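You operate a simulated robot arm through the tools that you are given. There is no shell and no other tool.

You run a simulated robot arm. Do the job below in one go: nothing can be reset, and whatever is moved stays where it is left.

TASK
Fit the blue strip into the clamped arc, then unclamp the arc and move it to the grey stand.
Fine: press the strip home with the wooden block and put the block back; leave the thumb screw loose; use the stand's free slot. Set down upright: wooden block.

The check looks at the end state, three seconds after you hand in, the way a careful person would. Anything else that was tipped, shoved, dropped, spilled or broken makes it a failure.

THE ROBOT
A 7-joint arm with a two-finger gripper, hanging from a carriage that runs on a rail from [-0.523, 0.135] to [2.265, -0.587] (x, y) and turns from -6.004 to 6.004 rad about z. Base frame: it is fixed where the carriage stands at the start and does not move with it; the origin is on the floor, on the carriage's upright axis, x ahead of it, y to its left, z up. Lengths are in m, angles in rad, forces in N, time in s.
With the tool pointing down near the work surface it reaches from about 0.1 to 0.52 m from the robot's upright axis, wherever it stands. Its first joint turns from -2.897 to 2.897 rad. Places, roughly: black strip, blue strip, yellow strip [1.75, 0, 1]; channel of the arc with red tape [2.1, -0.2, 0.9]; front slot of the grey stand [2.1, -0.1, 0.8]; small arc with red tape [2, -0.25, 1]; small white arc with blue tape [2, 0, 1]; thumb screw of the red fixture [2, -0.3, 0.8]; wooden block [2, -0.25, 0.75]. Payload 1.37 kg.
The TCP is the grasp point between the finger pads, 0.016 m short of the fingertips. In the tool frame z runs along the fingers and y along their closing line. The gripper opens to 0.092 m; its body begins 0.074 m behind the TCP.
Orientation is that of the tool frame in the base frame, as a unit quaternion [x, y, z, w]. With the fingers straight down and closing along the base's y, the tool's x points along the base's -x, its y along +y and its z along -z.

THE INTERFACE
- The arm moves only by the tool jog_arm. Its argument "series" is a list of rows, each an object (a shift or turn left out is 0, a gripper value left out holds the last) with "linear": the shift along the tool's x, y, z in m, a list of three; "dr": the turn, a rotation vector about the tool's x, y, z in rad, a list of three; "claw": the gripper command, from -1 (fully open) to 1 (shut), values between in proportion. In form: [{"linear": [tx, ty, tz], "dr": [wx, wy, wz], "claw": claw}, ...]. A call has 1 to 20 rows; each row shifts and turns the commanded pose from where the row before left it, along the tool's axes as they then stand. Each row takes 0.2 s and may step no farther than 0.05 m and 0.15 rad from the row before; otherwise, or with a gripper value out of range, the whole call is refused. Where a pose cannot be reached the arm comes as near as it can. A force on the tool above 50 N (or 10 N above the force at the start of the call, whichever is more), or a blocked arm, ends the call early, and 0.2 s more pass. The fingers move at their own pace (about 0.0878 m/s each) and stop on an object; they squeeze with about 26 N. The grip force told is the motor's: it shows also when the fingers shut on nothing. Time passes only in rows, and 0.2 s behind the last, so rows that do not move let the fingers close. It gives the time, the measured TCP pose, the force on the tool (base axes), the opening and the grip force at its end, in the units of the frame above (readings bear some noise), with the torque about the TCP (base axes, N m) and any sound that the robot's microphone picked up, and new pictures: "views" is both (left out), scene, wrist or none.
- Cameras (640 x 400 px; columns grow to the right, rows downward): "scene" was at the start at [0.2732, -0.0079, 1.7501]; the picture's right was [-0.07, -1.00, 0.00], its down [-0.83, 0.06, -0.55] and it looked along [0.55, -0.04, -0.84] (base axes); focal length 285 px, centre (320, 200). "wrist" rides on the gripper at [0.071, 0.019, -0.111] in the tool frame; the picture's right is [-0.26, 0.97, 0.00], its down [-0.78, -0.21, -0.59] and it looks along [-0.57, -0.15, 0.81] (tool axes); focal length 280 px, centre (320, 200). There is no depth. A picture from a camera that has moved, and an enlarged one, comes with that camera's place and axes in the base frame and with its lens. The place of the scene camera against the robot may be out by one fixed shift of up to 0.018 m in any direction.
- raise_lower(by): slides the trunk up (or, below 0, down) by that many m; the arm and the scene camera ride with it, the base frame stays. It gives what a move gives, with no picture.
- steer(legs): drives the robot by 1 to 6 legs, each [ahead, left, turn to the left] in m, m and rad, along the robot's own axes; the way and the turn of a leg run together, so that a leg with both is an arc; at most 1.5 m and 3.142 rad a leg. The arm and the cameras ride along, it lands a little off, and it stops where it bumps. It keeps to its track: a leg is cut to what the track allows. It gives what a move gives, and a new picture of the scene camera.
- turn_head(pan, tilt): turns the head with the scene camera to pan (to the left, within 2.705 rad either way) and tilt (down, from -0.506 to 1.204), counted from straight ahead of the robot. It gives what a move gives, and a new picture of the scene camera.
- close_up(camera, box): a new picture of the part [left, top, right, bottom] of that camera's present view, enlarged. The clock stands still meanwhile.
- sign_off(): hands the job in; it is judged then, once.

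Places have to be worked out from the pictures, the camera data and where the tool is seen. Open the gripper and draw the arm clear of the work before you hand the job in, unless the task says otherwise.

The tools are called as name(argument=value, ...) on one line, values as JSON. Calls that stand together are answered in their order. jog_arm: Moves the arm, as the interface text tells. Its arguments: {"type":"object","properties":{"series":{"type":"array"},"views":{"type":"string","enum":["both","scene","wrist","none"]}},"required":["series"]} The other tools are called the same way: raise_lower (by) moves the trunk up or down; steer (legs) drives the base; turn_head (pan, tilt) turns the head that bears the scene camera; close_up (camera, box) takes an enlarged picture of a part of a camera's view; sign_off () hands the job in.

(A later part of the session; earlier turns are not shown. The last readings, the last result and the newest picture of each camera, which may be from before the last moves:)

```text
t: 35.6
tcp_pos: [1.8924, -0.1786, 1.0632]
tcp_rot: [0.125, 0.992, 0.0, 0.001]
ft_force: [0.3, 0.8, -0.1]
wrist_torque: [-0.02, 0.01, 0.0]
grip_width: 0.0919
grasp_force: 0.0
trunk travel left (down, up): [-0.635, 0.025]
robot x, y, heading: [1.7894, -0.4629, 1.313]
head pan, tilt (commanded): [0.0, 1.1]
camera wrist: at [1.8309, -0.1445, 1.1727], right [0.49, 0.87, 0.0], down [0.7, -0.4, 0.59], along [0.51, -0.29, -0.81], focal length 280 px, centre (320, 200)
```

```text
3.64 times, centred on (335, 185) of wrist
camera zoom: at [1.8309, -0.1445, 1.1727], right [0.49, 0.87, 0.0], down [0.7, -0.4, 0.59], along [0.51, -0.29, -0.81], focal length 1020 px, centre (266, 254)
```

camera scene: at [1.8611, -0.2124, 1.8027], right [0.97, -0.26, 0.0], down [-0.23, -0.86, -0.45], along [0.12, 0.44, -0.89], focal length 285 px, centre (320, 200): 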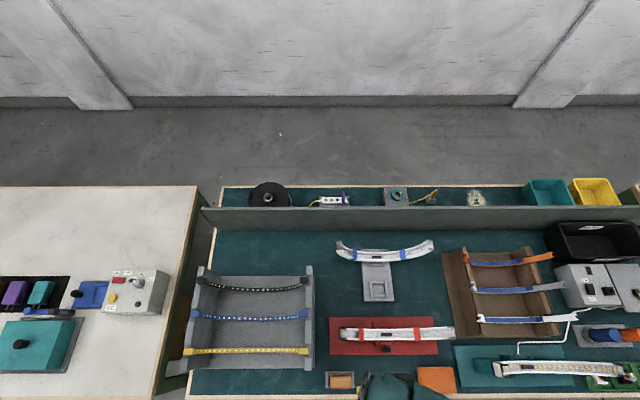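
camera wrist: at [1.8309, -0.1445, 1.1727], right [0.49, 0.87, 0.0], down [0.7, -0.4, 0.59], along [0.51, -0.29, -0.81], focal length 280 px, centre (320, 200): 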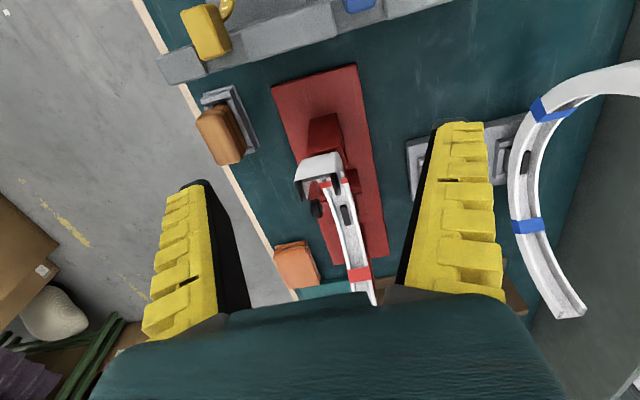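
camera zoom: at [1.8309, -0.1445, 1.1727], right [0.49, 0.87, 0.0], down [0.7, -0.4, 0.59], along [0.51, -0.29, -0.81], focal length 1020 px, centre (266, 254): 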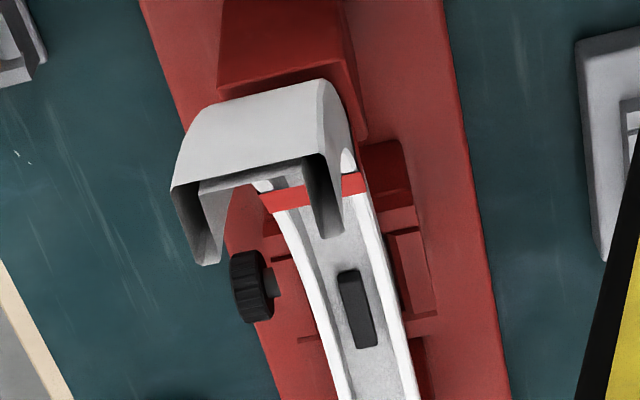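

The wooden block is T-shaped (wide head, narrow keel in the tray slot): head top about u 1.883–1.945, v 0.151–0.185, z≈0.86. Next I hover behind the blue strip's middle to measure it with the wrist camera before grasping.

jog_arm(series=[{"linear": [0, 0, -0.02]}, {"linear": [0.0455, 0.0052, 0]}, {"linear": [0.0455, 0.0052, 0]}, {"linear": [0.0455, 0.0052, 0]}, {"linear": [0.0455, 0.0052, 0]}, {"linear": [0.0455, 0.0052, 0]}, {"linear": [0.0455, 0.0052, 0]}, {"linear": [0.0455, 0.0052, 0]}, {"linear": [0, 0, 0.033], "claw": -0.1}])

close_up(camera="wrist", box=[200, 20, 440, 220])

```text
t: 37.6
tcp_pos: [1.5911, -0.0664, 1.0476]
tcp_rot: [0.125, 0.992, 0.001, 0.0]
ft_force: [-0.2, 0.2, -0.6]
wrist_torque: [-0.05, -0.04, -0.01]
grip_width: 0.0539
grasp_force: 2.5
trunk travel left (down, up): [-0.635, 0.025]
robot x, y, heading: [1.7905, -0.4683, 1.314]
head pan, tilt (commanded): [0.0, 1.1]
camera scene: at [1.8611, -0.2122, 1.8028], right [0.97, -0.26, 0.0], down [-0.23, -0.86, -0.45], along [0.12, 0.44, -0.89], focal length 285 px, centre (320, 200)
camera wrist: at [1.5293, -0.0296, 1.1585], right [0.49, 0.87, 0.0], down [0.7, -0.4, 0.59], along [0.51, -0.29, -0.81], focal length 280 px, centre (320, 200)
```

scene: 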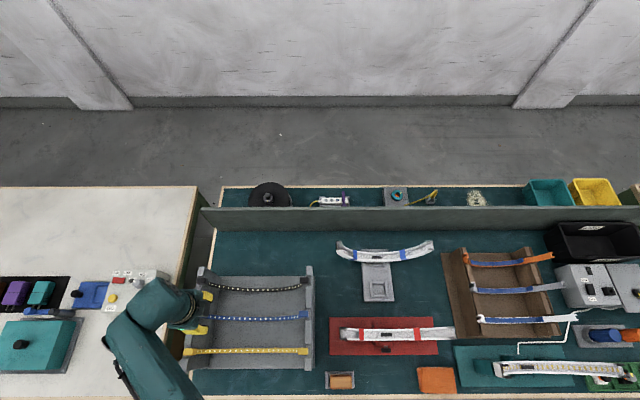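
wrist: 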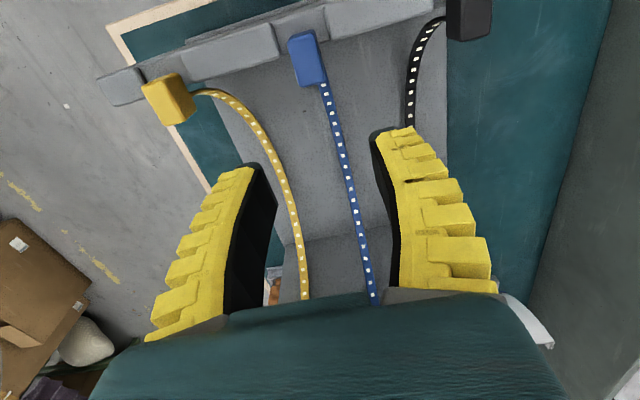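

```text
2.00 times, centred on (320, 120) of wrist
camera zoom: at [1.5293, -0.0296, 1.1585], right [0.49, 0.87, 0.0], down [0.7, -0.4, 0.59], along [0.51, -0.29, -0.81], focal length 561 px, centre (320, 360)
```

zoom: 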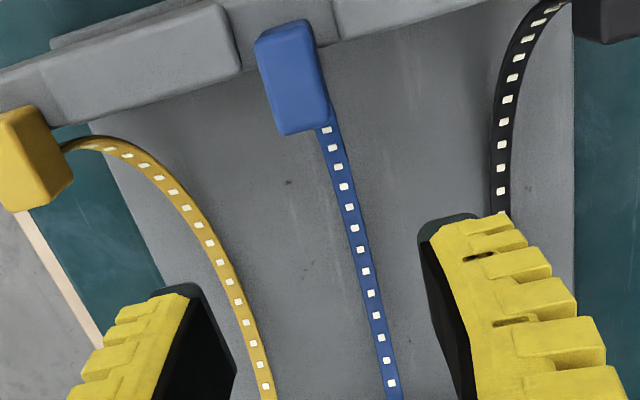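

Blue strip's centre line measures v≈0.339 and its middle u≈1.664, bottom z≈0.82. I move above its middle and descend to z≈0.90 with the gripper half open, then check.

jog_arm(series=[{"linear": [-0.0357, 0.0014, 0], "dr": [0, 0, 0.0028]}, {"linear": [-0.0357, 0.0014, 0]}, {"linear": [-0.0357, 0.0014, 0]}, {"linear": [0, 0, 0.04]}, {"linear": [0, 0, 0.04]}, {"linear": [0, 0, 0.04]}, {"linear": [0, 0, 0.03]}])

close_up(camera="wrist", box=[200, 60, 440, 260])

```text
t: 39.2
tcp_pos: [1.6965, -0.0897, 0.8996]
tcp_rot: [0.127, 0.992, 0.001, 0.0]
ft_force: [0.3, -0.1, -0.4]
wrist_torque: [0.01, 0.0, 0.01]
grip_width: 0.0533
grasp_force: 2.1
trunk travel left (down, up): [-0.635, 0.025]
robot x, y, heading: [1.7908, -0.4673, 1.309]
head pan, tilt (commanded): [0.0, 1.1]
camera scene: at [1.8611, -0.2122, 1.8029], right [0.97, -0.26, 0.0], down [-0.23, -0.86, -0.45], along [0.12, 0.44, -0.89], focal length 285 px, centre (320, 200)
camera wrist: at [1.6345, -0.0534, 1.0094], right [0.5, 0.87, 0.0], down [0.7, -0.4, 0.59], along [0.51, -0.29, -0.81], focal length 280 px, centre (320, 200)
```

scene: 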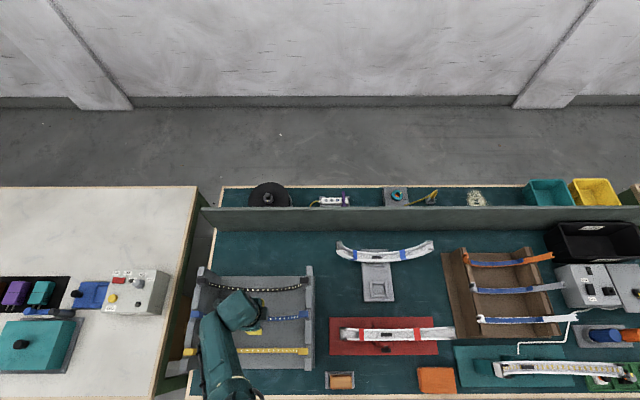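
wrist: 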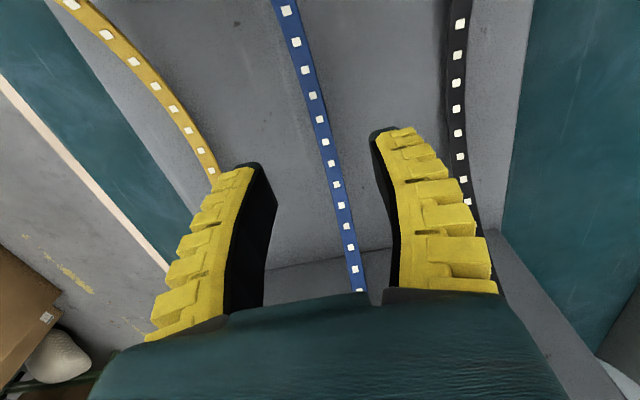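

```text
2.00 times, centred on (320, 160) of wrist
camera zoom: at [1.6345, -0.0534, 1.0094], right [0.5, 0.87, 0.0], down [0.7, -0.4, 0.59], along [0.51, -0.29, -0.81], focal length 561 px, centre (320, 280)
```

zoom: 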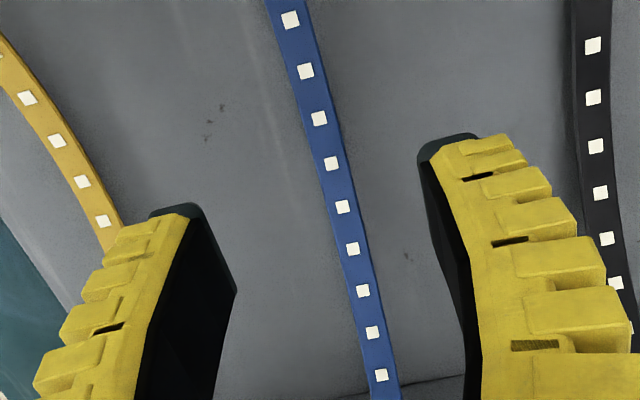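

The strip centre is 1 mm to +v of the TCP and 8 mm wide. I shift 1 mm and descend to z≈0.830, then look before closing.

jog_arm(series=[{"linear": [0, 0.0011, 0.03]}, {"linear": [0, 0, 0.03]}, {"linear": [0, 0, 0.0096]}])

close_up(camera="wrist", box=[220, 80, 420, 240])

```text
t: 40.0
tcp_pos: [1.7059, -0.1107, 0.8822]
tcp_rot: [0.126, 0.992, 0.0, 0.0]
ft_force: [0.8, 0.4, -0.1]
wrist_torque: [0.02, -0.02, -0.03]
grip_width: 0.0533
grasp_force: 2.3
out of reach, approached as far as the arm can: row 1, 2, 3
trunk travel left (down, up): [-0.635, 0.025]
robot x, y, heading: [1.7909, -0.4585, 1.316]
head pan, tilt (commanded): [0.0, 1.1]
camera scene: at [1.8612, -0.2124, 1.8027], right [0.97, -0.26, 0.0], down [-0.23, -0.86, -0.45], along [0.12, 0.44, -0.89], focal length 285 px, centre (320, 200)
camera wrist: at [1.6439, -0.0739, 0.9918], right [0.5, 0.87, 0.0], down [0.7, -0.4, 0.59], along [0.51, -0.29, -0.81], focal length 280 px, centre (320, 200)
```

scene: 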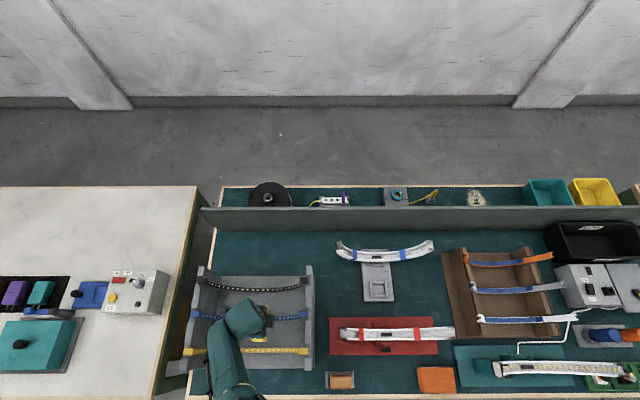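
wrist: 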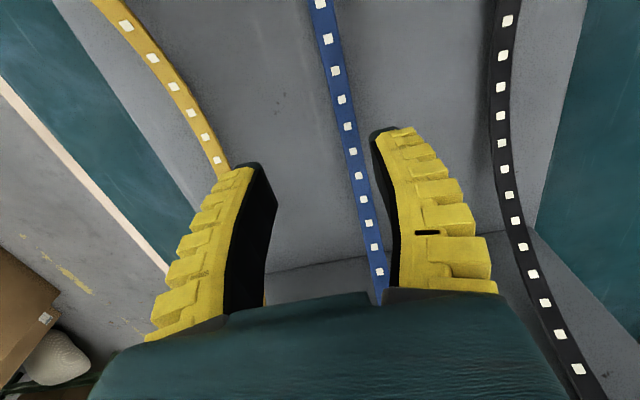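

```text
2.50 times, centred on (320, 160) of wrist
camera zoom: at [1.6439, -0.0739, 0.9918], right [0.5, 0.87, 0.0], down [0.7, -0.4, 0.59], along [0.51, -0.29, -0.81], focal length 701 px, centre (320, 300)
```

zoom: 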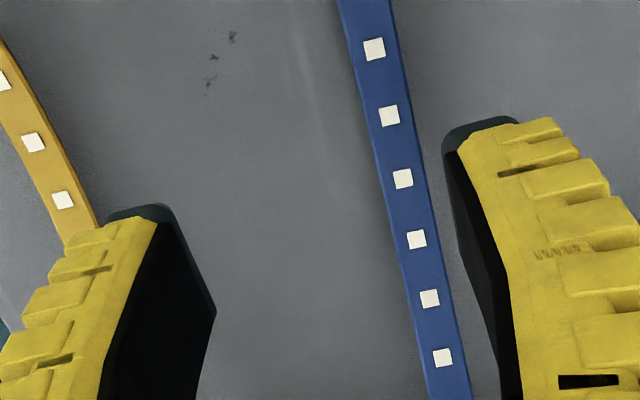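

The arm ran out of reach at z≈0.88: the trunk is too high. I raise the tool back to about z 1.1, then lower the trunk by 0.2 m.

jog_arm(series=[{"linear": [0, 0, -0.05]}, {"linear": [0, 0, -0.05]}, {"linear": [0, 0, -0.05]}, {"linear": [0, 0, -0.05]}, {"linear": [0, 0, -0.05]}], views="none")

```text
t: 41.2
tcp_pos: [1.7058, -0.1097, 1.1304]
tcp_rot: [0.126, 0.992, -0.001, 0.001]
ft_force: [0.4, 0.0, -0.5]
wrist_torque: [0.04, 0.0, 0.0]
grip_width: 0.0533
grasp_force: 2.1
trunk travel left (down, up): [-0.635, 0.025]
robot x, y, heading: [1.7905, -0.4662, 1.313]
head pan, tilt (commanded): [0.0, 1.1]
```

Commanded pose now equals z=1.130. I re-centre over the strip's middle and then lower the trunk 0.20 m (tool comes to z≈0.93, above the band).

jog_arm(series=[{"linear": [0.0149, 0.0183, 0]}], views="none")

raise_lower(by=-0.2)

jog_arm(series=[{"linear": [0, 0, 0]}])

```text
t: 41.6
tcp_pos: [1.6966, -0.0897, 1.13]
tcp_rot: [0.126, 0.992, -0.002, 0.001]
ft_force: [0.0, -0.1, -0.3]
wrist_torque: [0.02, -0.01, 0.0]
grip_width: 0.0535
grasp_force: 1.2
trunk travel left (down, up): [-0.635, 0.025]
robot x, y, heading: [1.7908, -0.4639, 1.31]
head pan, tilt (commanded): [0.0, 1.1]
```

```text
t: 43.8
tcp_pos: [1.6974, -0.0884, 0.9308]
tcp_rot: [0.126, 0.992, -0.001, 0.0]
ft_force: [-1.2, -0.8, -0.1]
wrist_torque: [0.0, 0.02, -0.01]
grip_width: 0.0536
grasp_force: 2.1
trunk travel left (down, up): [-0.435, 0.225]
robot x, y, heading: [1.7896, -0.4653, 1.314]
head pan, tilt (commanded): [0.0, 1.1]
```

```text
t: 44.2
tcp_pos: [1.6969, -0.0881, 0.9314]
tcp_rot: [0.126, 0.992, 0.0, 0.0]
ft_force: [0.3, -0.3, -0.5]
wrist_torque: [-0.01, -0.02, 0.0]
grip_width: 0.0533
grasp_force: 1.8
trunk travel left (down, up): [-0.435, 0.225]
robot x, y, heading: [1.7886, -0.4672, 1.31]
head pan, tilt (commanded): [0.0, 1.1]
camera scene: at [1.8612, -0.2123, 1.6028], right [0.97, -0.26, 0.0], down [-0.23, -0.86, -0.45], along [0.12, 0.44, -0.89], focal length 285 px, centre (320, 200)
camera wrist: at [1.6348, -0.0524, 1.0405], right [0.5, 0.87, 0.0], down [0.7, -0.4, 0.59], along [0.51, -0.29, -0.81], focal length 280 px, centre (320, 200)
```

scene: 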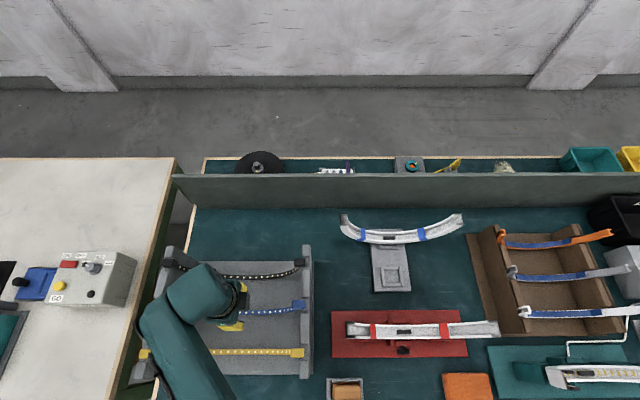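
wrist: 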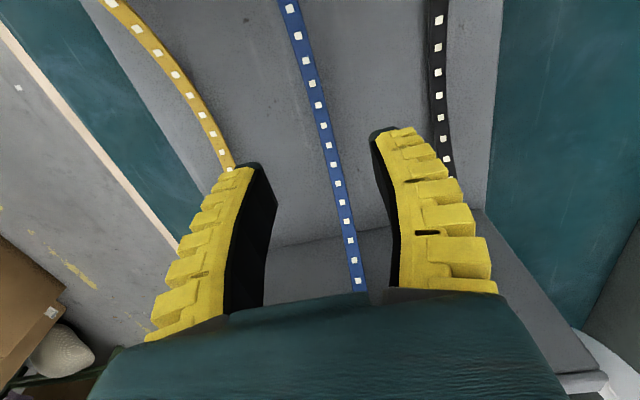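

Centred at u=1.665, v=0.340. Now I descend to z≈0.83 and check.

jog_arm(series=[{"linear": [0, 0, 0.035]}, {"linear": [0, 0, 0.035]}, {"linear": [0, 0, 0.0314]}])

close_up(camera="wrist", box=[220, 80, 420, 240])

close_up(camera="scene", box=[140, 240, 330, 390])

```text
t: 45.0
tcp_pos: [1.6982, -0.0887, 0.8289]
tcp_rot: [0.125, 0.992, 0.001, 0.0]
ft_force: [0.5, -0.4, 0.1]
wrist_torque: [0.0, 0.01, -0.01]
grip_width: 0.0534
grasp_force: 2.0
trunk travel left (down, up): [-0.435, 0.225]
robot x, y, heading: [1.7899, -0.4635, 1.314]
head pan, tilt (commanded): [0.0, 1.1]
camera scene: at [1.8612, -0.2123, 1.6028], right [0.97, -0.26, 0.0], down [-0.23, -0.86, -0.45], along [0.12, 0.44, -0.89], focal length 285 px, centre (320, 200)
camera wrist: at [1.6358, -0.0531, 0.9399], right [0.5, 0.87, 0.0], down [0.7, -0.4, 0.59], along [0.51, -0.29, -0.81], focal length 280 px, centre (320, 200)
```

scene: 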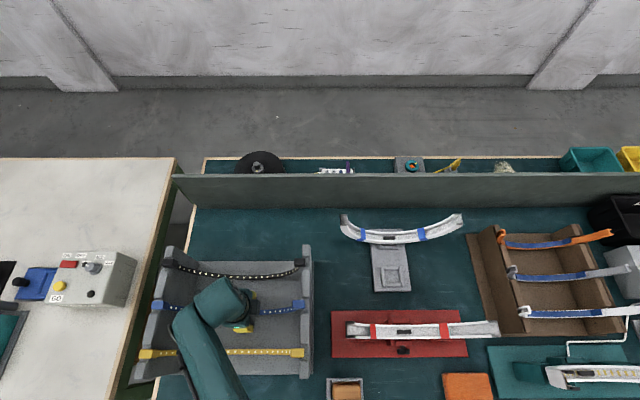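
wrist: 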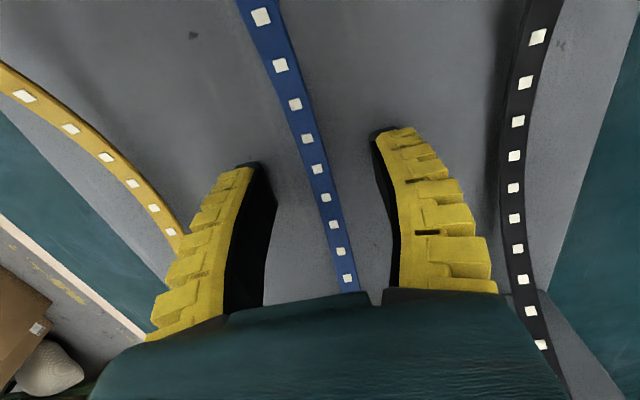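

```text
2.50 times, centred on (320, 160) of wrist
camera zoom: at [1.6358, -0.0531, 0.9399], right [0.5, 0.87, 0.0], down [0.7, -0.4, 0.59], along [0.51, -0.29, -0.81], focal length 701 px, centre (320, 300)
```

zoom: 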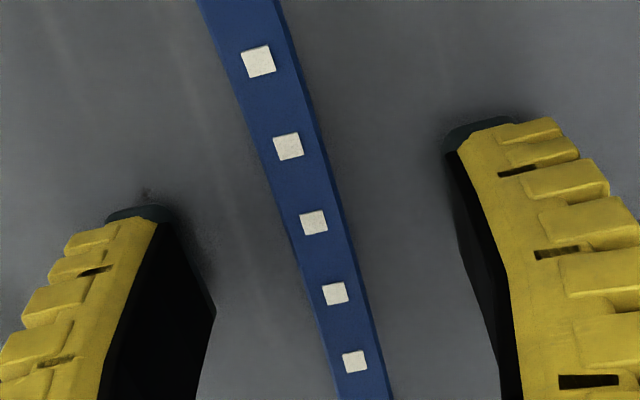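

```text
2.67 times, centred on (235, 315) of scene
camera zoom: at [1.8612, -0.2123, 1.6028], right [0.97, -0.26, 0.0], down [-0.23, -0.86, -0.45], along [0.12, 0.44, -0.89], focal length 760 px, centre (547, -107)
```

zoom: 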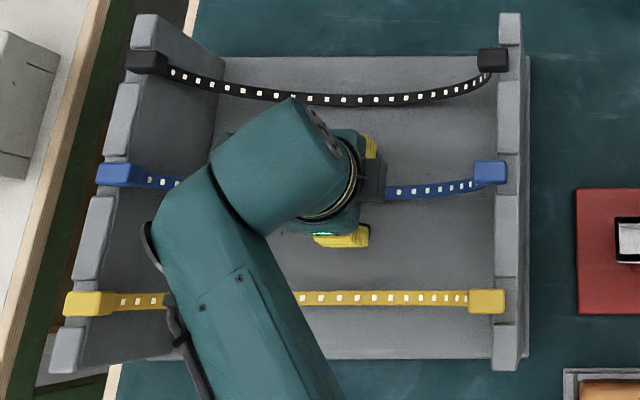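

The band lies centred between the fingers within about 1 mm. I correct 1 mm, close the gripper and check the grip.

jog_arm(series=[{"linear": [0, 0.001, 0]}, {"claw": 0.4}, {"claw": 1}, {"claw": 1}, {"claw": 1}])

close_up(camera="wrist", box=[220, 80, 420, 240])

```text
t: 46.2
tcp_pos: [1.6975, -0.0862, 0.8308]
tcp_rot: [0.126, 0.992, 0.001, 0.001]
ft_force: [2.1, -1.3, 8.6]
wrist_torque: [0.01, -0.08, -0.02]
grip_width: 0.0059
grasp_force: 25.7
trunk travel left (down, up): [-0.435, 0.225]
robot x, y, heading: [1.7916, -0.4632, 1.313]
head pan, tilt (commanded): [0.0, 1.1]
camera scene: at [1.8613, -0.2122, 1.6029], right [0.97, -0.26, 0.0], down [-0.23, -0.86, -0.45], along [0.12, 0.44, -0.89], focal length 285 px, centre (320, 200)
camera wrist: at [1.6362, -0.0513, 0.9406], right [0.5, 0.87, 0.0], down [0.7, -0.4, 0.59], along [0.51, -0.29, -0.81], focal length 280 px, centre (320, 200)
```

scene: 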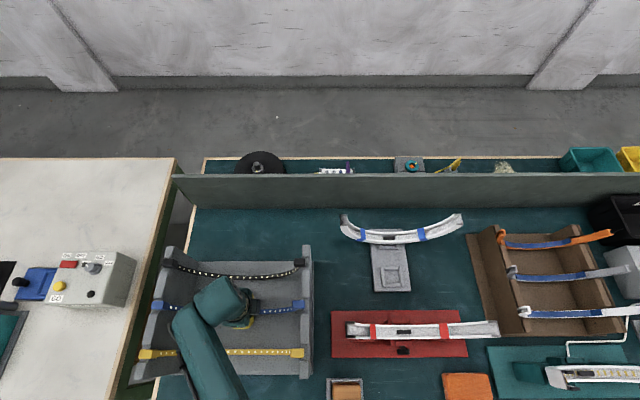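
wrist: 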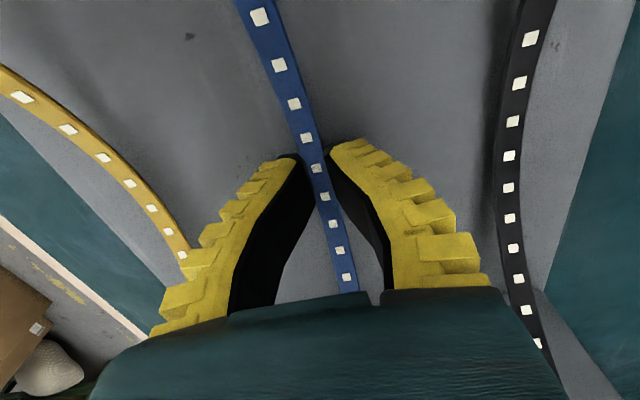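

```text
2.50 times, centred on (320, 160) of wrist
camera zoom: at [1.6362, -0.0513, 0.9406], right [0.5, 0.87, 0.0], down [0.7, -0.4, 0.59], along [0.51, -0.29, -0.81], focal length 701 px, centre (320, 300)
```

zoom: 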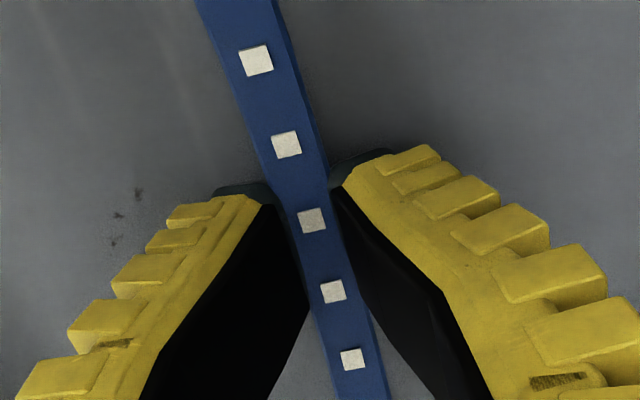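

The band is gripped (width 5.9 mm, 26 N). I lift 2 cm slowly first and check that it comes along.

jog_arm(series=[{"linear": [0, 0, -0.01]}, {"linear": [0, 0, -0.01]}, {"linear": [0, 0, -0.02]}])

close_up(camera="scene", box=[140, 240, 330, 390])

```text
t: 47.0
tcp_pos: [1.6971, -0.0878, 0.8672]
tcp_rot: [0.127, 0.992, 0.0, 0.0]
ft_force: [0.0, -0.4, 0.3]
wrist_torque: [-0.03, -0.01, 0.02]
grip_width: 0.0058
grasp_force: 26.2
trunk travel left (down, up): [-0.435, 0.225]
robot x, y, heading: [1.7918, -0.463, 1.312]
head pan, tilt (commanded): [0.0, 1.1]
camera scene: at [1.8612, -0.2123, 1.6027], right [0.97, -0.26, 0.0], down [-0.23, -0.86, -0.45], along [0.12, 0.44, -0.89], focal length 285 px, centre (320, 200)
camera wrist: at [1.6364, -0.0513, 0.9784], right [0.5, 0.87, 0.0], down [0.7, -0.4, 0.59], along [0.51, -0.29, -0.81], focal length 280 px, centre (320, 200)
```

scene: 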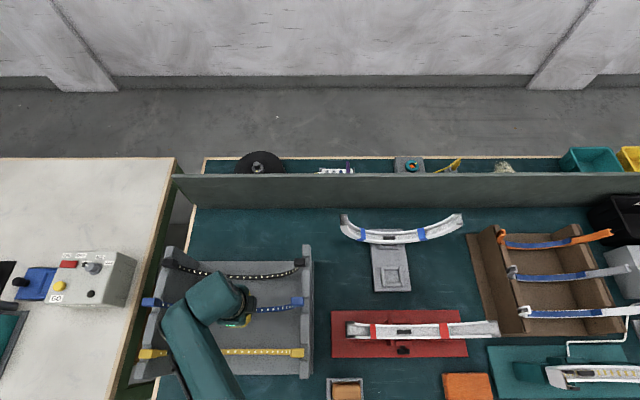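
wrist: 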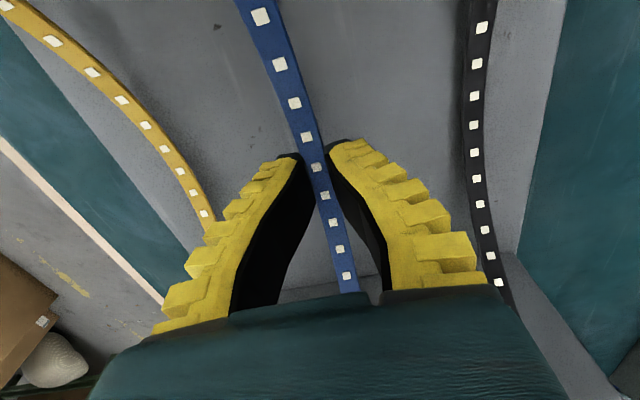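

```text
2.67 times, centred on (235, 315) of scene
camera zoom: at [1.8612, -0.2123, 1.6027], right [0.97, -0.26, 0.0], down [-0.23, -0.86, -0.45], along [0.12, 0.44, -0.89], focal length 760 px, centre (547, -107)
```

zoom: 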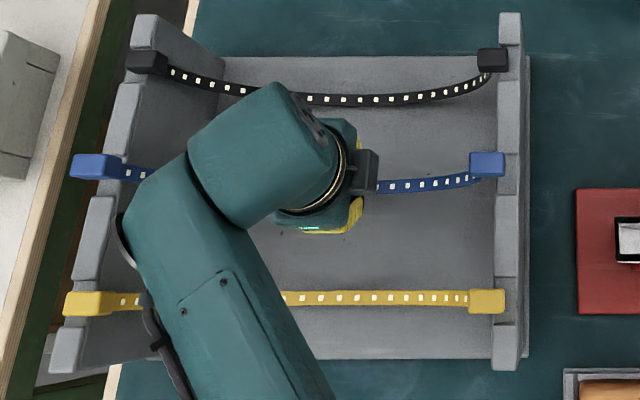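

Both ends came out of the notches and the strip follows. I lift it to z≈1.08, clear of the arc's ends.

jog_arm(series=[{"linear": [0, 0, -0.03]}, {"linear": [0, 0, -0.04]}, {"linear": [0, 0, -0.04]}, {"linear": [0, 0, -0.04]}, {"linear": [0, 0, -0.04]}, {"linear": [0, 0, -0.025]}])

close_up(camera="scene", box=[80, 200, 330, 390])

```text
t: 48.4
tcp_pos: [1.6972, -0.089, 1.084]
tcp_rot: [0.126, 0.992, -0.001, 0.0]
ft_force: [0.5, -0.5, 0.1]
wrist_torque: [-0.02, -0.02, -0.03]
grip_width: 0.0057
grasp_force: 26.5
trunk travel left (down, up): [-0.435, 0.225]
robot x, y, heading: [1.7908, -0.4677, 1.312]
head pan, tilt (commanded): [0.0, 1.1]
camera scene: at [1.8612, -0.2124, 1.6027], right [0.97, -0.26, 0.0], down [-0.23, -0.86, -0.45], along [0.12, 0.44, -0.89], focal length 285 px, centre (320, 200)
camera wrist: at [1.6358, -0.0522, 1.1937], right [0.5, 0.87, 0.0], down [0.7, -0.4, 0.59], along [0.51, -0.29, -0.81], focal length 280 px, centre (320, 200)
```

scene: 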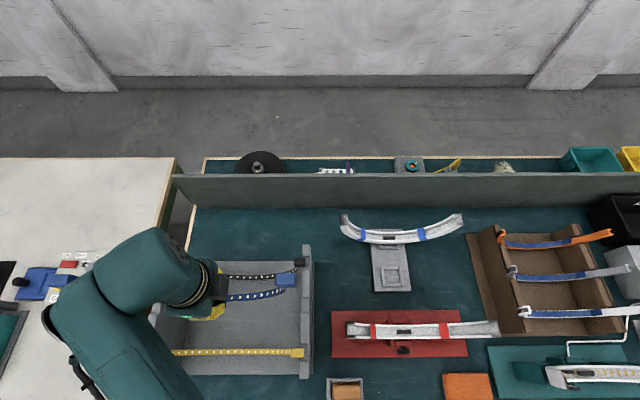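
wrist: 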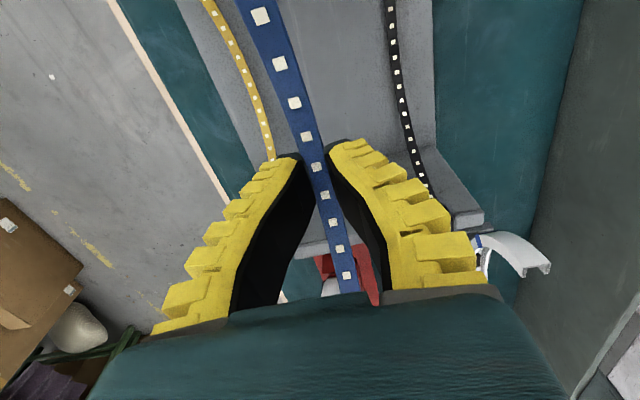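

```text
2.11 times, centred on (205, 295) of scene
camera zoom: at [1.8612, -0.2124, 1.6027], right [0.97, -0.26, 0.0], down [-0.23, -0.86, -0.45], along [0.12, 0.44, -0.89], focal length 600 px, centre (562, 0)
```

zoom: 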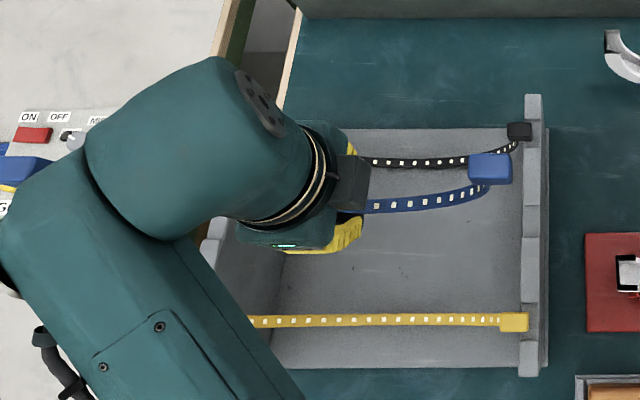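

Strip centred on the grip (block at u=1.811 vs TCP 1.665, v≈0.338). I carry it at z≈1.08 over the arc's centre (u≈2.050, v≈0.288).

jog_arm(series=[{"linear": [-0.03, -0.004, 0]}, {"linear": [-0.045, -0.0059, 0]}, {"linear": [-0.045, -0.0059, 0]}, {"linear": [-0.045, -0.0059, 0]}, {"linear": [-0.045, -0.0059, 0]}, {"linear": [-0.045, -0.0059, 0]}, {"linear": [-0.045, -0.0059, 0]}, {"linear": [-0.045, -0.0059, 0]}, {"linear": [-0.03, -0.004, 0]}, {"linear": [-0.01, -0.002, 0]}])

close_up(camera="scene", box=[300, 200, 540, 400])

close_up(camera="wrist", box=[200, 0, 440, 200])

```text
t: 50.6
tcp_pos: [2.0566, -0.2346, 1.0825]
tcp_rot: [0.126, 0.992, 0.0, 0.0]
ft_force: [0.1, 0.4, -0.2]
wrist_torque: [0.02, 0.0, 0.01]
grip_width: 0.0062
grasp_force: 26.4
out of reach, approached as far as the arm can: row 5
trunk travel left (down, up): [-0.435, 0.225]
robot x, y, heading: [1.7924, -0.4624, 1.313]
head pan, tilt (commanded): [0.0, 1.1]
camera scene: at [1.8612, -0.2123, 1.6027], right [0.97, -0.26, 0.0], down [-0.23, -0.86, -0.45], along [0.12, 0.44, -0.89], focal length 285 px, centre (320, 200)
camera wrist: at [1.9944, -0.1979, 1.192], right [0.5, 0.87, 0.0], down [0.7, -0.4, 0.59], along [0.51, -0.29, -0.81], focal length 280 px, centre (320, 200)
```

scene: 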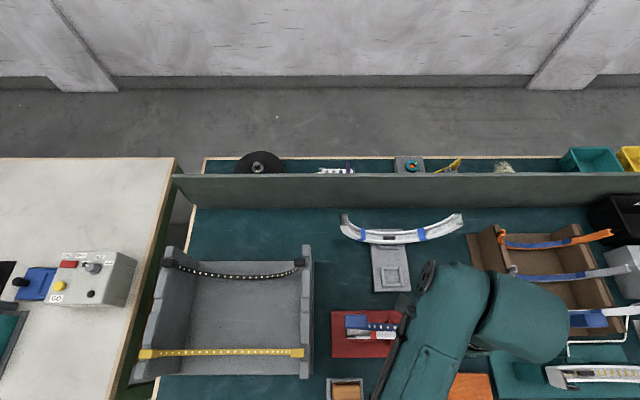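
wrist: 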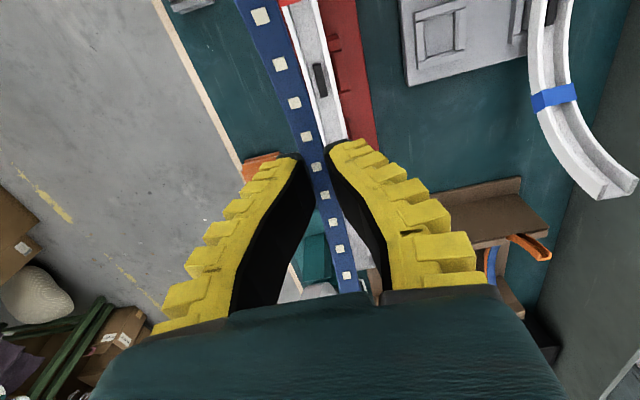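

```text
2.00 times, centred on (420, 300) of scene
camera zoom: at [1.8612, -0.2123, 1.6027], right [0.97, -0.26, 0.0], down [-0.23, -0.86, -0.45], along [0.12, 0.44, -0.89], focal length 570 px, centre (120, 0)
```

zoom: 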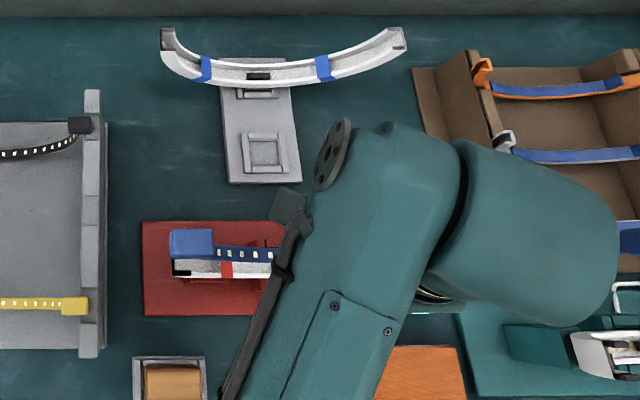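

```text
2.00 times, centred on (320, 100) of wrist
camera zoom: at [1.9944, -0.1979, 1.192], right [0.5, 0.87, 0.0], down [0.7, -0.4, 0.59], along [0.51, -0.29, -0.81], focal length 561 px, centre (320, 400)
```

zoom: 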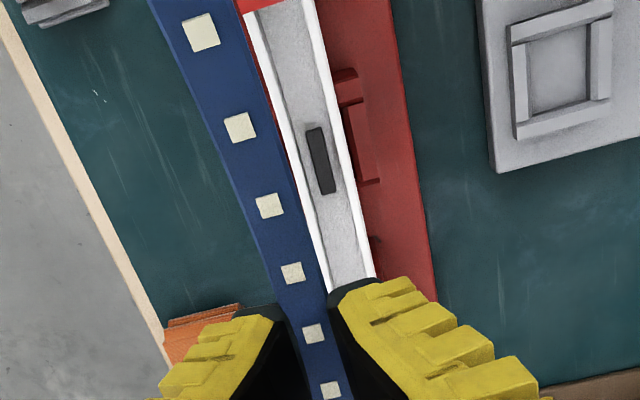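

TCP is at u=2.050, v=0.2885; the wrist camera puts the arc's centre line at v≈0.2895 and the gripped band at the same v. I lower to z≈0.935 and check alignment.

jog_arm(series=[{"linear": [0, 0, 0.04]}, {"linear": [0, 0, 0.04]}, {"linear": [0, 0, 0.04]}, {"linear": [0, 0, 0.025]}])

close_up(camera="scene", box=[320, 280, 480, 380])

close_up(camera="wrist", box=[200, 0, 440, 200])

```text
t: 51.6
tcp_pos: [2.0584, -0.2333, 0.9359]
tcp_rot: [0.126, 0.992, 0.0, 0.0]
ft_force: [-0.6, -0.5, -0.1]
wrist_torque: [0.01, 0.02, -0.02]
grip_width: 0.0061
grasp_force: 26.4
trunk travel left (down, up): [-0.435, 0.225]
robot x, y, heading: [1.7915, -0.4664, 1.314]
head pan, tilt (commanded): [0.0, 1.1]
camera scene: at [1.8612, -0.2123, 1.6028], right [0.97, -0.26, 0.0], down [-0.23, -0.86, -0.45], along [0.12, 0.44, -0.89], focal length 285 px, centre (320, 200)
camera wrist: at [1.9953, -0.1969, 1.0456], right [0.5, 0.87, 0.0], down [0.7, -0.4, 0.59], along [0.51, -0.29, -0.81], focal length 280 px, centre (320, 200)
```

scene: 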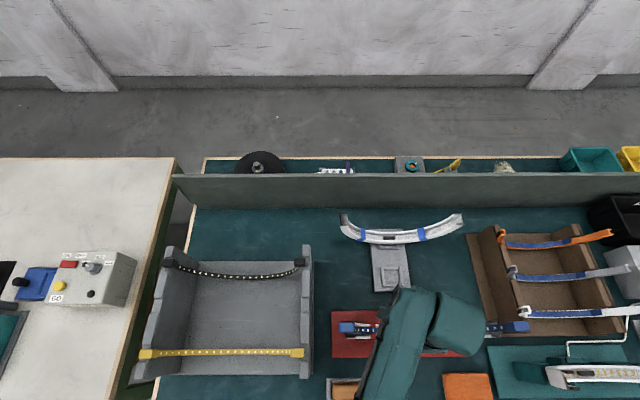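
wrist: 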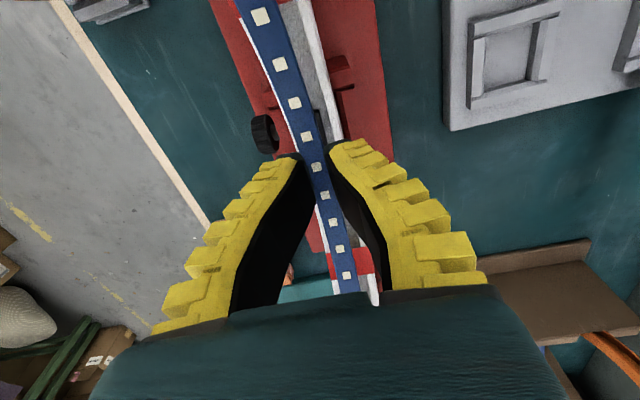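

```text
4.00 times, centred on (400, 330) of scene
camera zoom: at [1.8612, -0.2123, 1.6028], right [0.97, -0.26, 0.0], down [-0.23, -0.86, -0.45], along [0.12, 0.44, -0.89], focal length 1140 px, centre (0, -320)
```

zoom: 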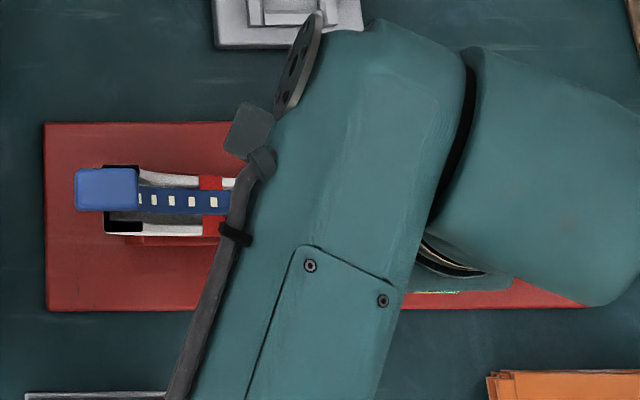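

```text
2.00 times, centred on (320, 100) of wrist
camera zoom: at [1.9953, -0.1969, 1.0456], right [0.5, 0.87, 0.0], down [0.7, -0.4, 0.59], along [0.51, -0.29, -0.81], focal length 561 px, centre (320, 400)
```

zoom: 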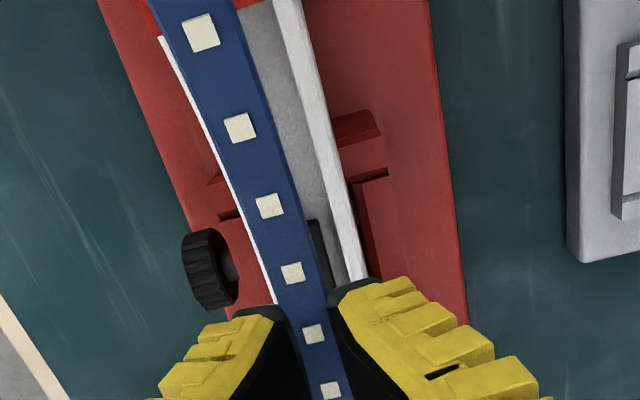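

Band (v≈0.290) and channel (walls centred v≈0.290) line up, blocks sit over the arc ends. I lower in small steps toward fingertips just above the wall tops.

jog_arm(series=[{"linear": [0, 0, 0.008]}, {"linear": [0, 0, 0.006]}], views="none")

close_up(camera="scene", box=[330, 300, 410, 350])

close_up(camera="wrist", box=[230, 80, 410, 200])

```text
t: 52.2
tcp_pos: [2.057, -0.234, 0.9223]
tcp_rot: [0.127, 0.992, 0.0, 0.0]
ft_force: [0.0, -0.1, -0.4]
wrist_torque: [0.04, 0.0, 0.0]
grip_width: 0.0057
grasp_force: 26.3
trunk travel left (down, up): [-0.435, 0.225]
robot x, y, heading: [1.7898, -0.4589, 1.311]
head pan, tilt (commanded): [0.0, 1.1]
```

```text
8.00 times, centred on (370, 325) of scene
camera zoom: at [1.8612, -0.2123, 1.6027], right [0.97, -0.26, 0.0], down [-0.23, -0.86, -0.45], along [0.12, 0.44, -0.89], focal length 2280 px, centre (-80, -800)
```

zoom: 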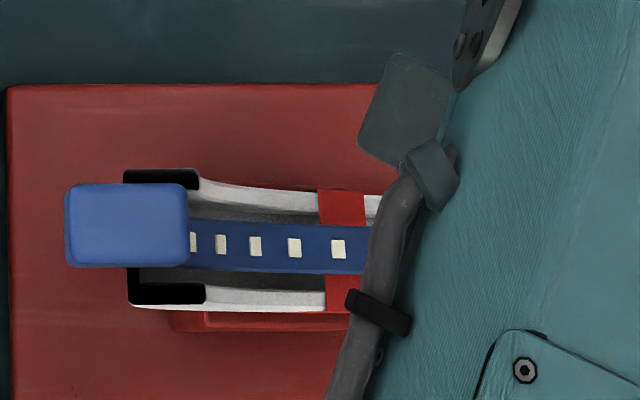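

```text
3.33 times, centred on (320, 140) of wrist
camera zoom: at [1.9949, -0.1974, 1.0324], right [0.5, 0.87, 0.0], down [0.7, -0.4, 0.59], along [0.51, -0.29, -0.81], focal length 935 px, centre (320, 400)
```

zoom: 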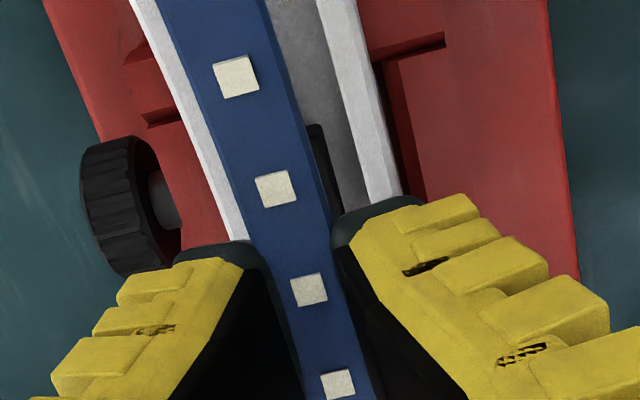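

Aligned within a millimetre at the low-u end. I go on down in 4 mm steps watching the force.

jog_arm(series=[{"linear": [0, 0, 0.004]}, {"linear": [0, 0, 0.004]}], views="none")

jog_arm(series=[{"linear": [0, 0, 0.003]}], views="none")

close_up(camera="scene", box=[330, 300, 410, 350])

close_up(camera="wrist", box=[230, 80, 410, 200])

```text
t: 52.8
tcp_pos: [2.0565, -0.2324, 0.9142]
tcp_rot: [0.126, 0.992, 0.0, 0.0]
ft_force: [-0.4, 0.0, -0.2]
wrist_torque: [0.02, 0.01, -0.02]
grip_width: 0.0061
grasp_force: 26.1
trunk travel left (down, up): [-0.435, 0.225]
robot x, y, heading: [1.7891, -0.4615, 1.313]
head pan, tilt (commanded): [0.0, 1.1]
```

```text
t: 53.2
tcp_pos: [2.0561, -0.2343, 0.9121]
tcp_rot: [0.127, 0.992, 0.0, 0.0]
ft_force: [0.3, -0.7, 0.3]
wrist_torque: [0.04, 0.01, 0.03]
grip_width: 0.0062
grasp_force: 26.1
trunk travel left (down, up): [-0.435, 0.225]
robot x, y, heading: [1.789, -0.4641, 1.311]
head pan, tilt (commanded): [0.0, 1.1]
```

```text
8.00 times, centred on (370, 325) of scene
camera zoom: at [1.8612, -0.2123, 1.6027], right [0.97, -0.26, 0.0], down [-0.23, -0.86, -0.45], along [0.12, 0.44, -0.89], focal length 2280 px, centre (-80, -800)
```

zoom: 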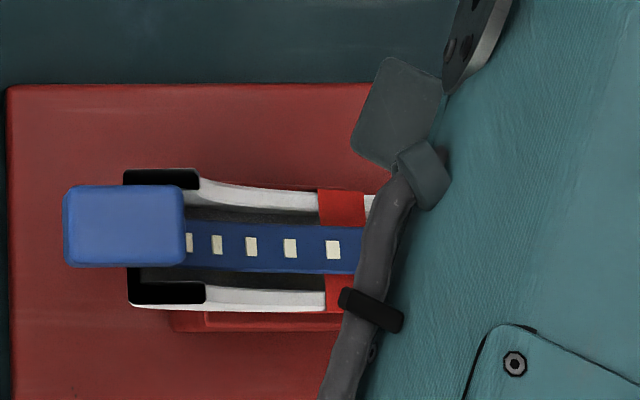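

```text
3.33 times, centred on (320, 140) of wrist
camera zoom: at [1.9953, -0.1972, 1.0218], right [0.5, 0.87, 0.0], down [0.7, -0.4, 0.59], along [0.51, -0.29, -0.81], focal length 935 px, centre (320, 400)
```

zoom: 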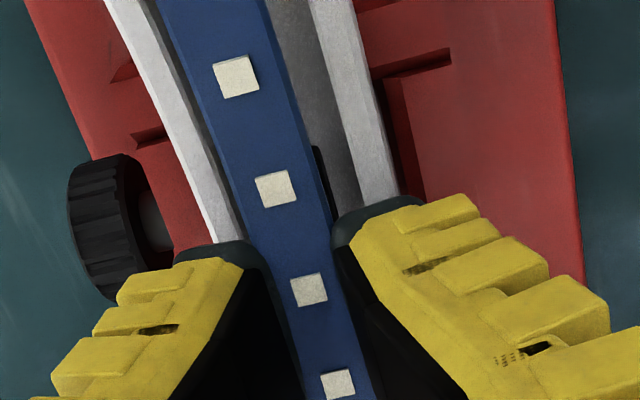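

Still no contact at z=0.912 and the band is centred between the walls. I continue down in 2–3 mm steps, shifting 1 mm to +u.

jog_arm(series=[{"linear": [-0.001, 0, 0.003]}], views="none")

jog_arm(series=[{"linear": [0, 0, 0.002]}], views="none")

close_up(camera="wrist", box=[230, 80, 410, 200])

```text
t: 53.6
tcp_pos: [2.0585, -0.2328, 0.9092]
tcp_rot: [0.126, 0.992, 0.0, 0.0]
ft_force: [-0.4, -0.1, -0.3]
wrist_torque: [0.0, 0.01, -0.02]
grip_width: 0.006
grasp_force: 25.5
trunk travel left (down, up): [-0.435, 0.225]
robot x, y, heading: [1.7926, -0.465, 1.311]
head pan, tilt (commanded): [0.0, 1.1]
```

```text
t: 54.0
tcp_pos: [2.0579, -0.2328, 0.9064]
tcp_rot: [0.127, 0.992, 0.0, 0.0]
ft_force: [0.2, -0.4, -0.2]
wrist_torque: [0.04, 0.06, 0.01]
grip_width: 0.0061
grasp_force: 25.9
trunk travel left (down, up): [-0.435, 0.225]
robot x, y, heading: [1.7889, -0.465, 1.316]
head pan, tilt (commanded): [0.0, 1.1]
```

```text
3.33 times, centred on (320, 140) of wrist
camera zoom: at [1.9959, -0.197, 1.0161], right [0.5, 0.87, 0.0], down [0.7, -0.4, 0.59], along [0.51, -0.29, -0.81], focal length 935 px, centre (320, 400)
```

zoom: 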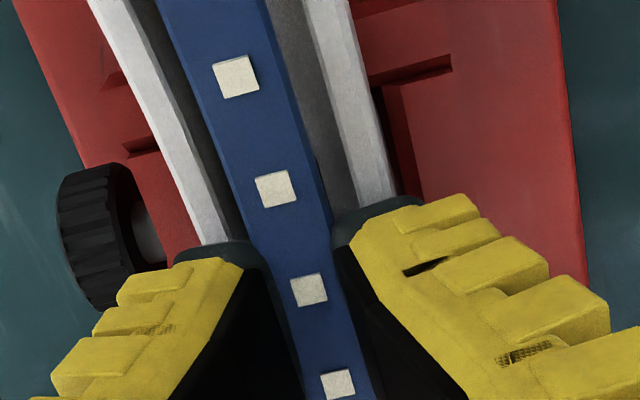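

No contact yet at 0.906. I continue down carefully.

jog_arm(series=[{"linear": [0, 0, 0.0015]}, {"linear": [0, 0, 0.0015]}], views="none")

jog_arm(series=[{"linear": [0, 0, 0.0015]}, {"linear": [0, 0, 0.0015]}], views="none")

close_up(camera="wrist", box=[230, 80, 410, 200])

close_up(camera="scene", box=[330, 300, 410, 350])

```text
t: 54.6
tcp_pos: [2.0597, -0.2324, 0.9035]
tcp_rot: [0.126, 0.992, 0.0, 0.001]
ft_force: [-0.2, -0.9, 5.7]
wrist_torque: [0.05, 0.16, 0.0]
grip_width: 0.0059
grasp_force: 25.9
trunk travel left (down, up): [-0.435, 0.225]
robot x, y, heading: [1.7881, -0.4611, 1.31]
head pan, tilt (commanded): [0.0, 1.1]
```

```text
t: 55.2
tcp_pos: [2.059, -0.2326, 0.9027]
tcp_rot: [0.126, 0.992, 0.002, 0.001]
ft_force: [-8.4, -5.8, 31.0]
wrist_torque: [-0.07, 0.19, 0.03]
grip_width: 0.0065
grasp_force: 25.6
trunk travel left (down, up): [-0.435, 0.225]
robot x, y, heading: [1.7891, -0.46, 1.313]
head pan, tilt (commanded): [0.0, 1.1]
```

```text
3.33 times, centred on (320, 140) of wrist
camera zoom: at [1.9966, -0.1964, 1.0117], right [0.5, 0.87, 0.0], down [0.7, -0.4, 0.59], along [0.51, -0.29, -0.81], focal length 935 px, centre (320, 400)
```

zoom: 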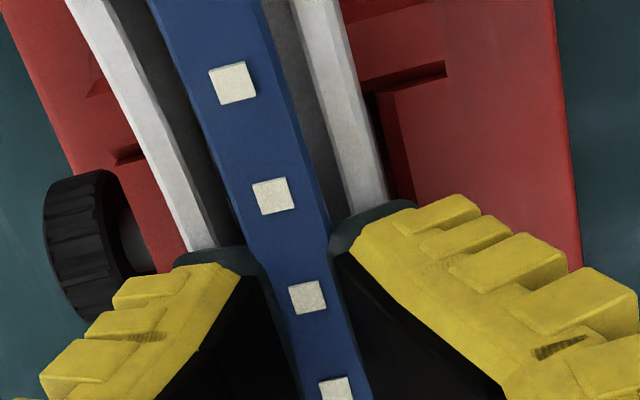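

```text
8.00 times, centred on (370, 325) of scene
camera zoom: at [1.8608, -0.2123, 1.6031], right [0.97, -0.26, 0.0], down [-0.23, -0.86, -0.45], along [0.12, 0.44, -0.89], focal length 2280 px, centre (-80, -800)
```

zoom: 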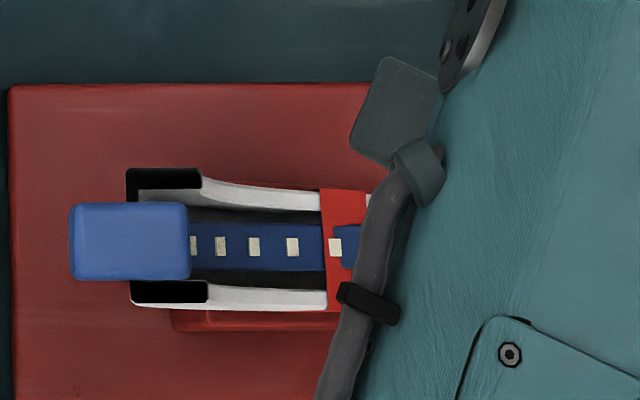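

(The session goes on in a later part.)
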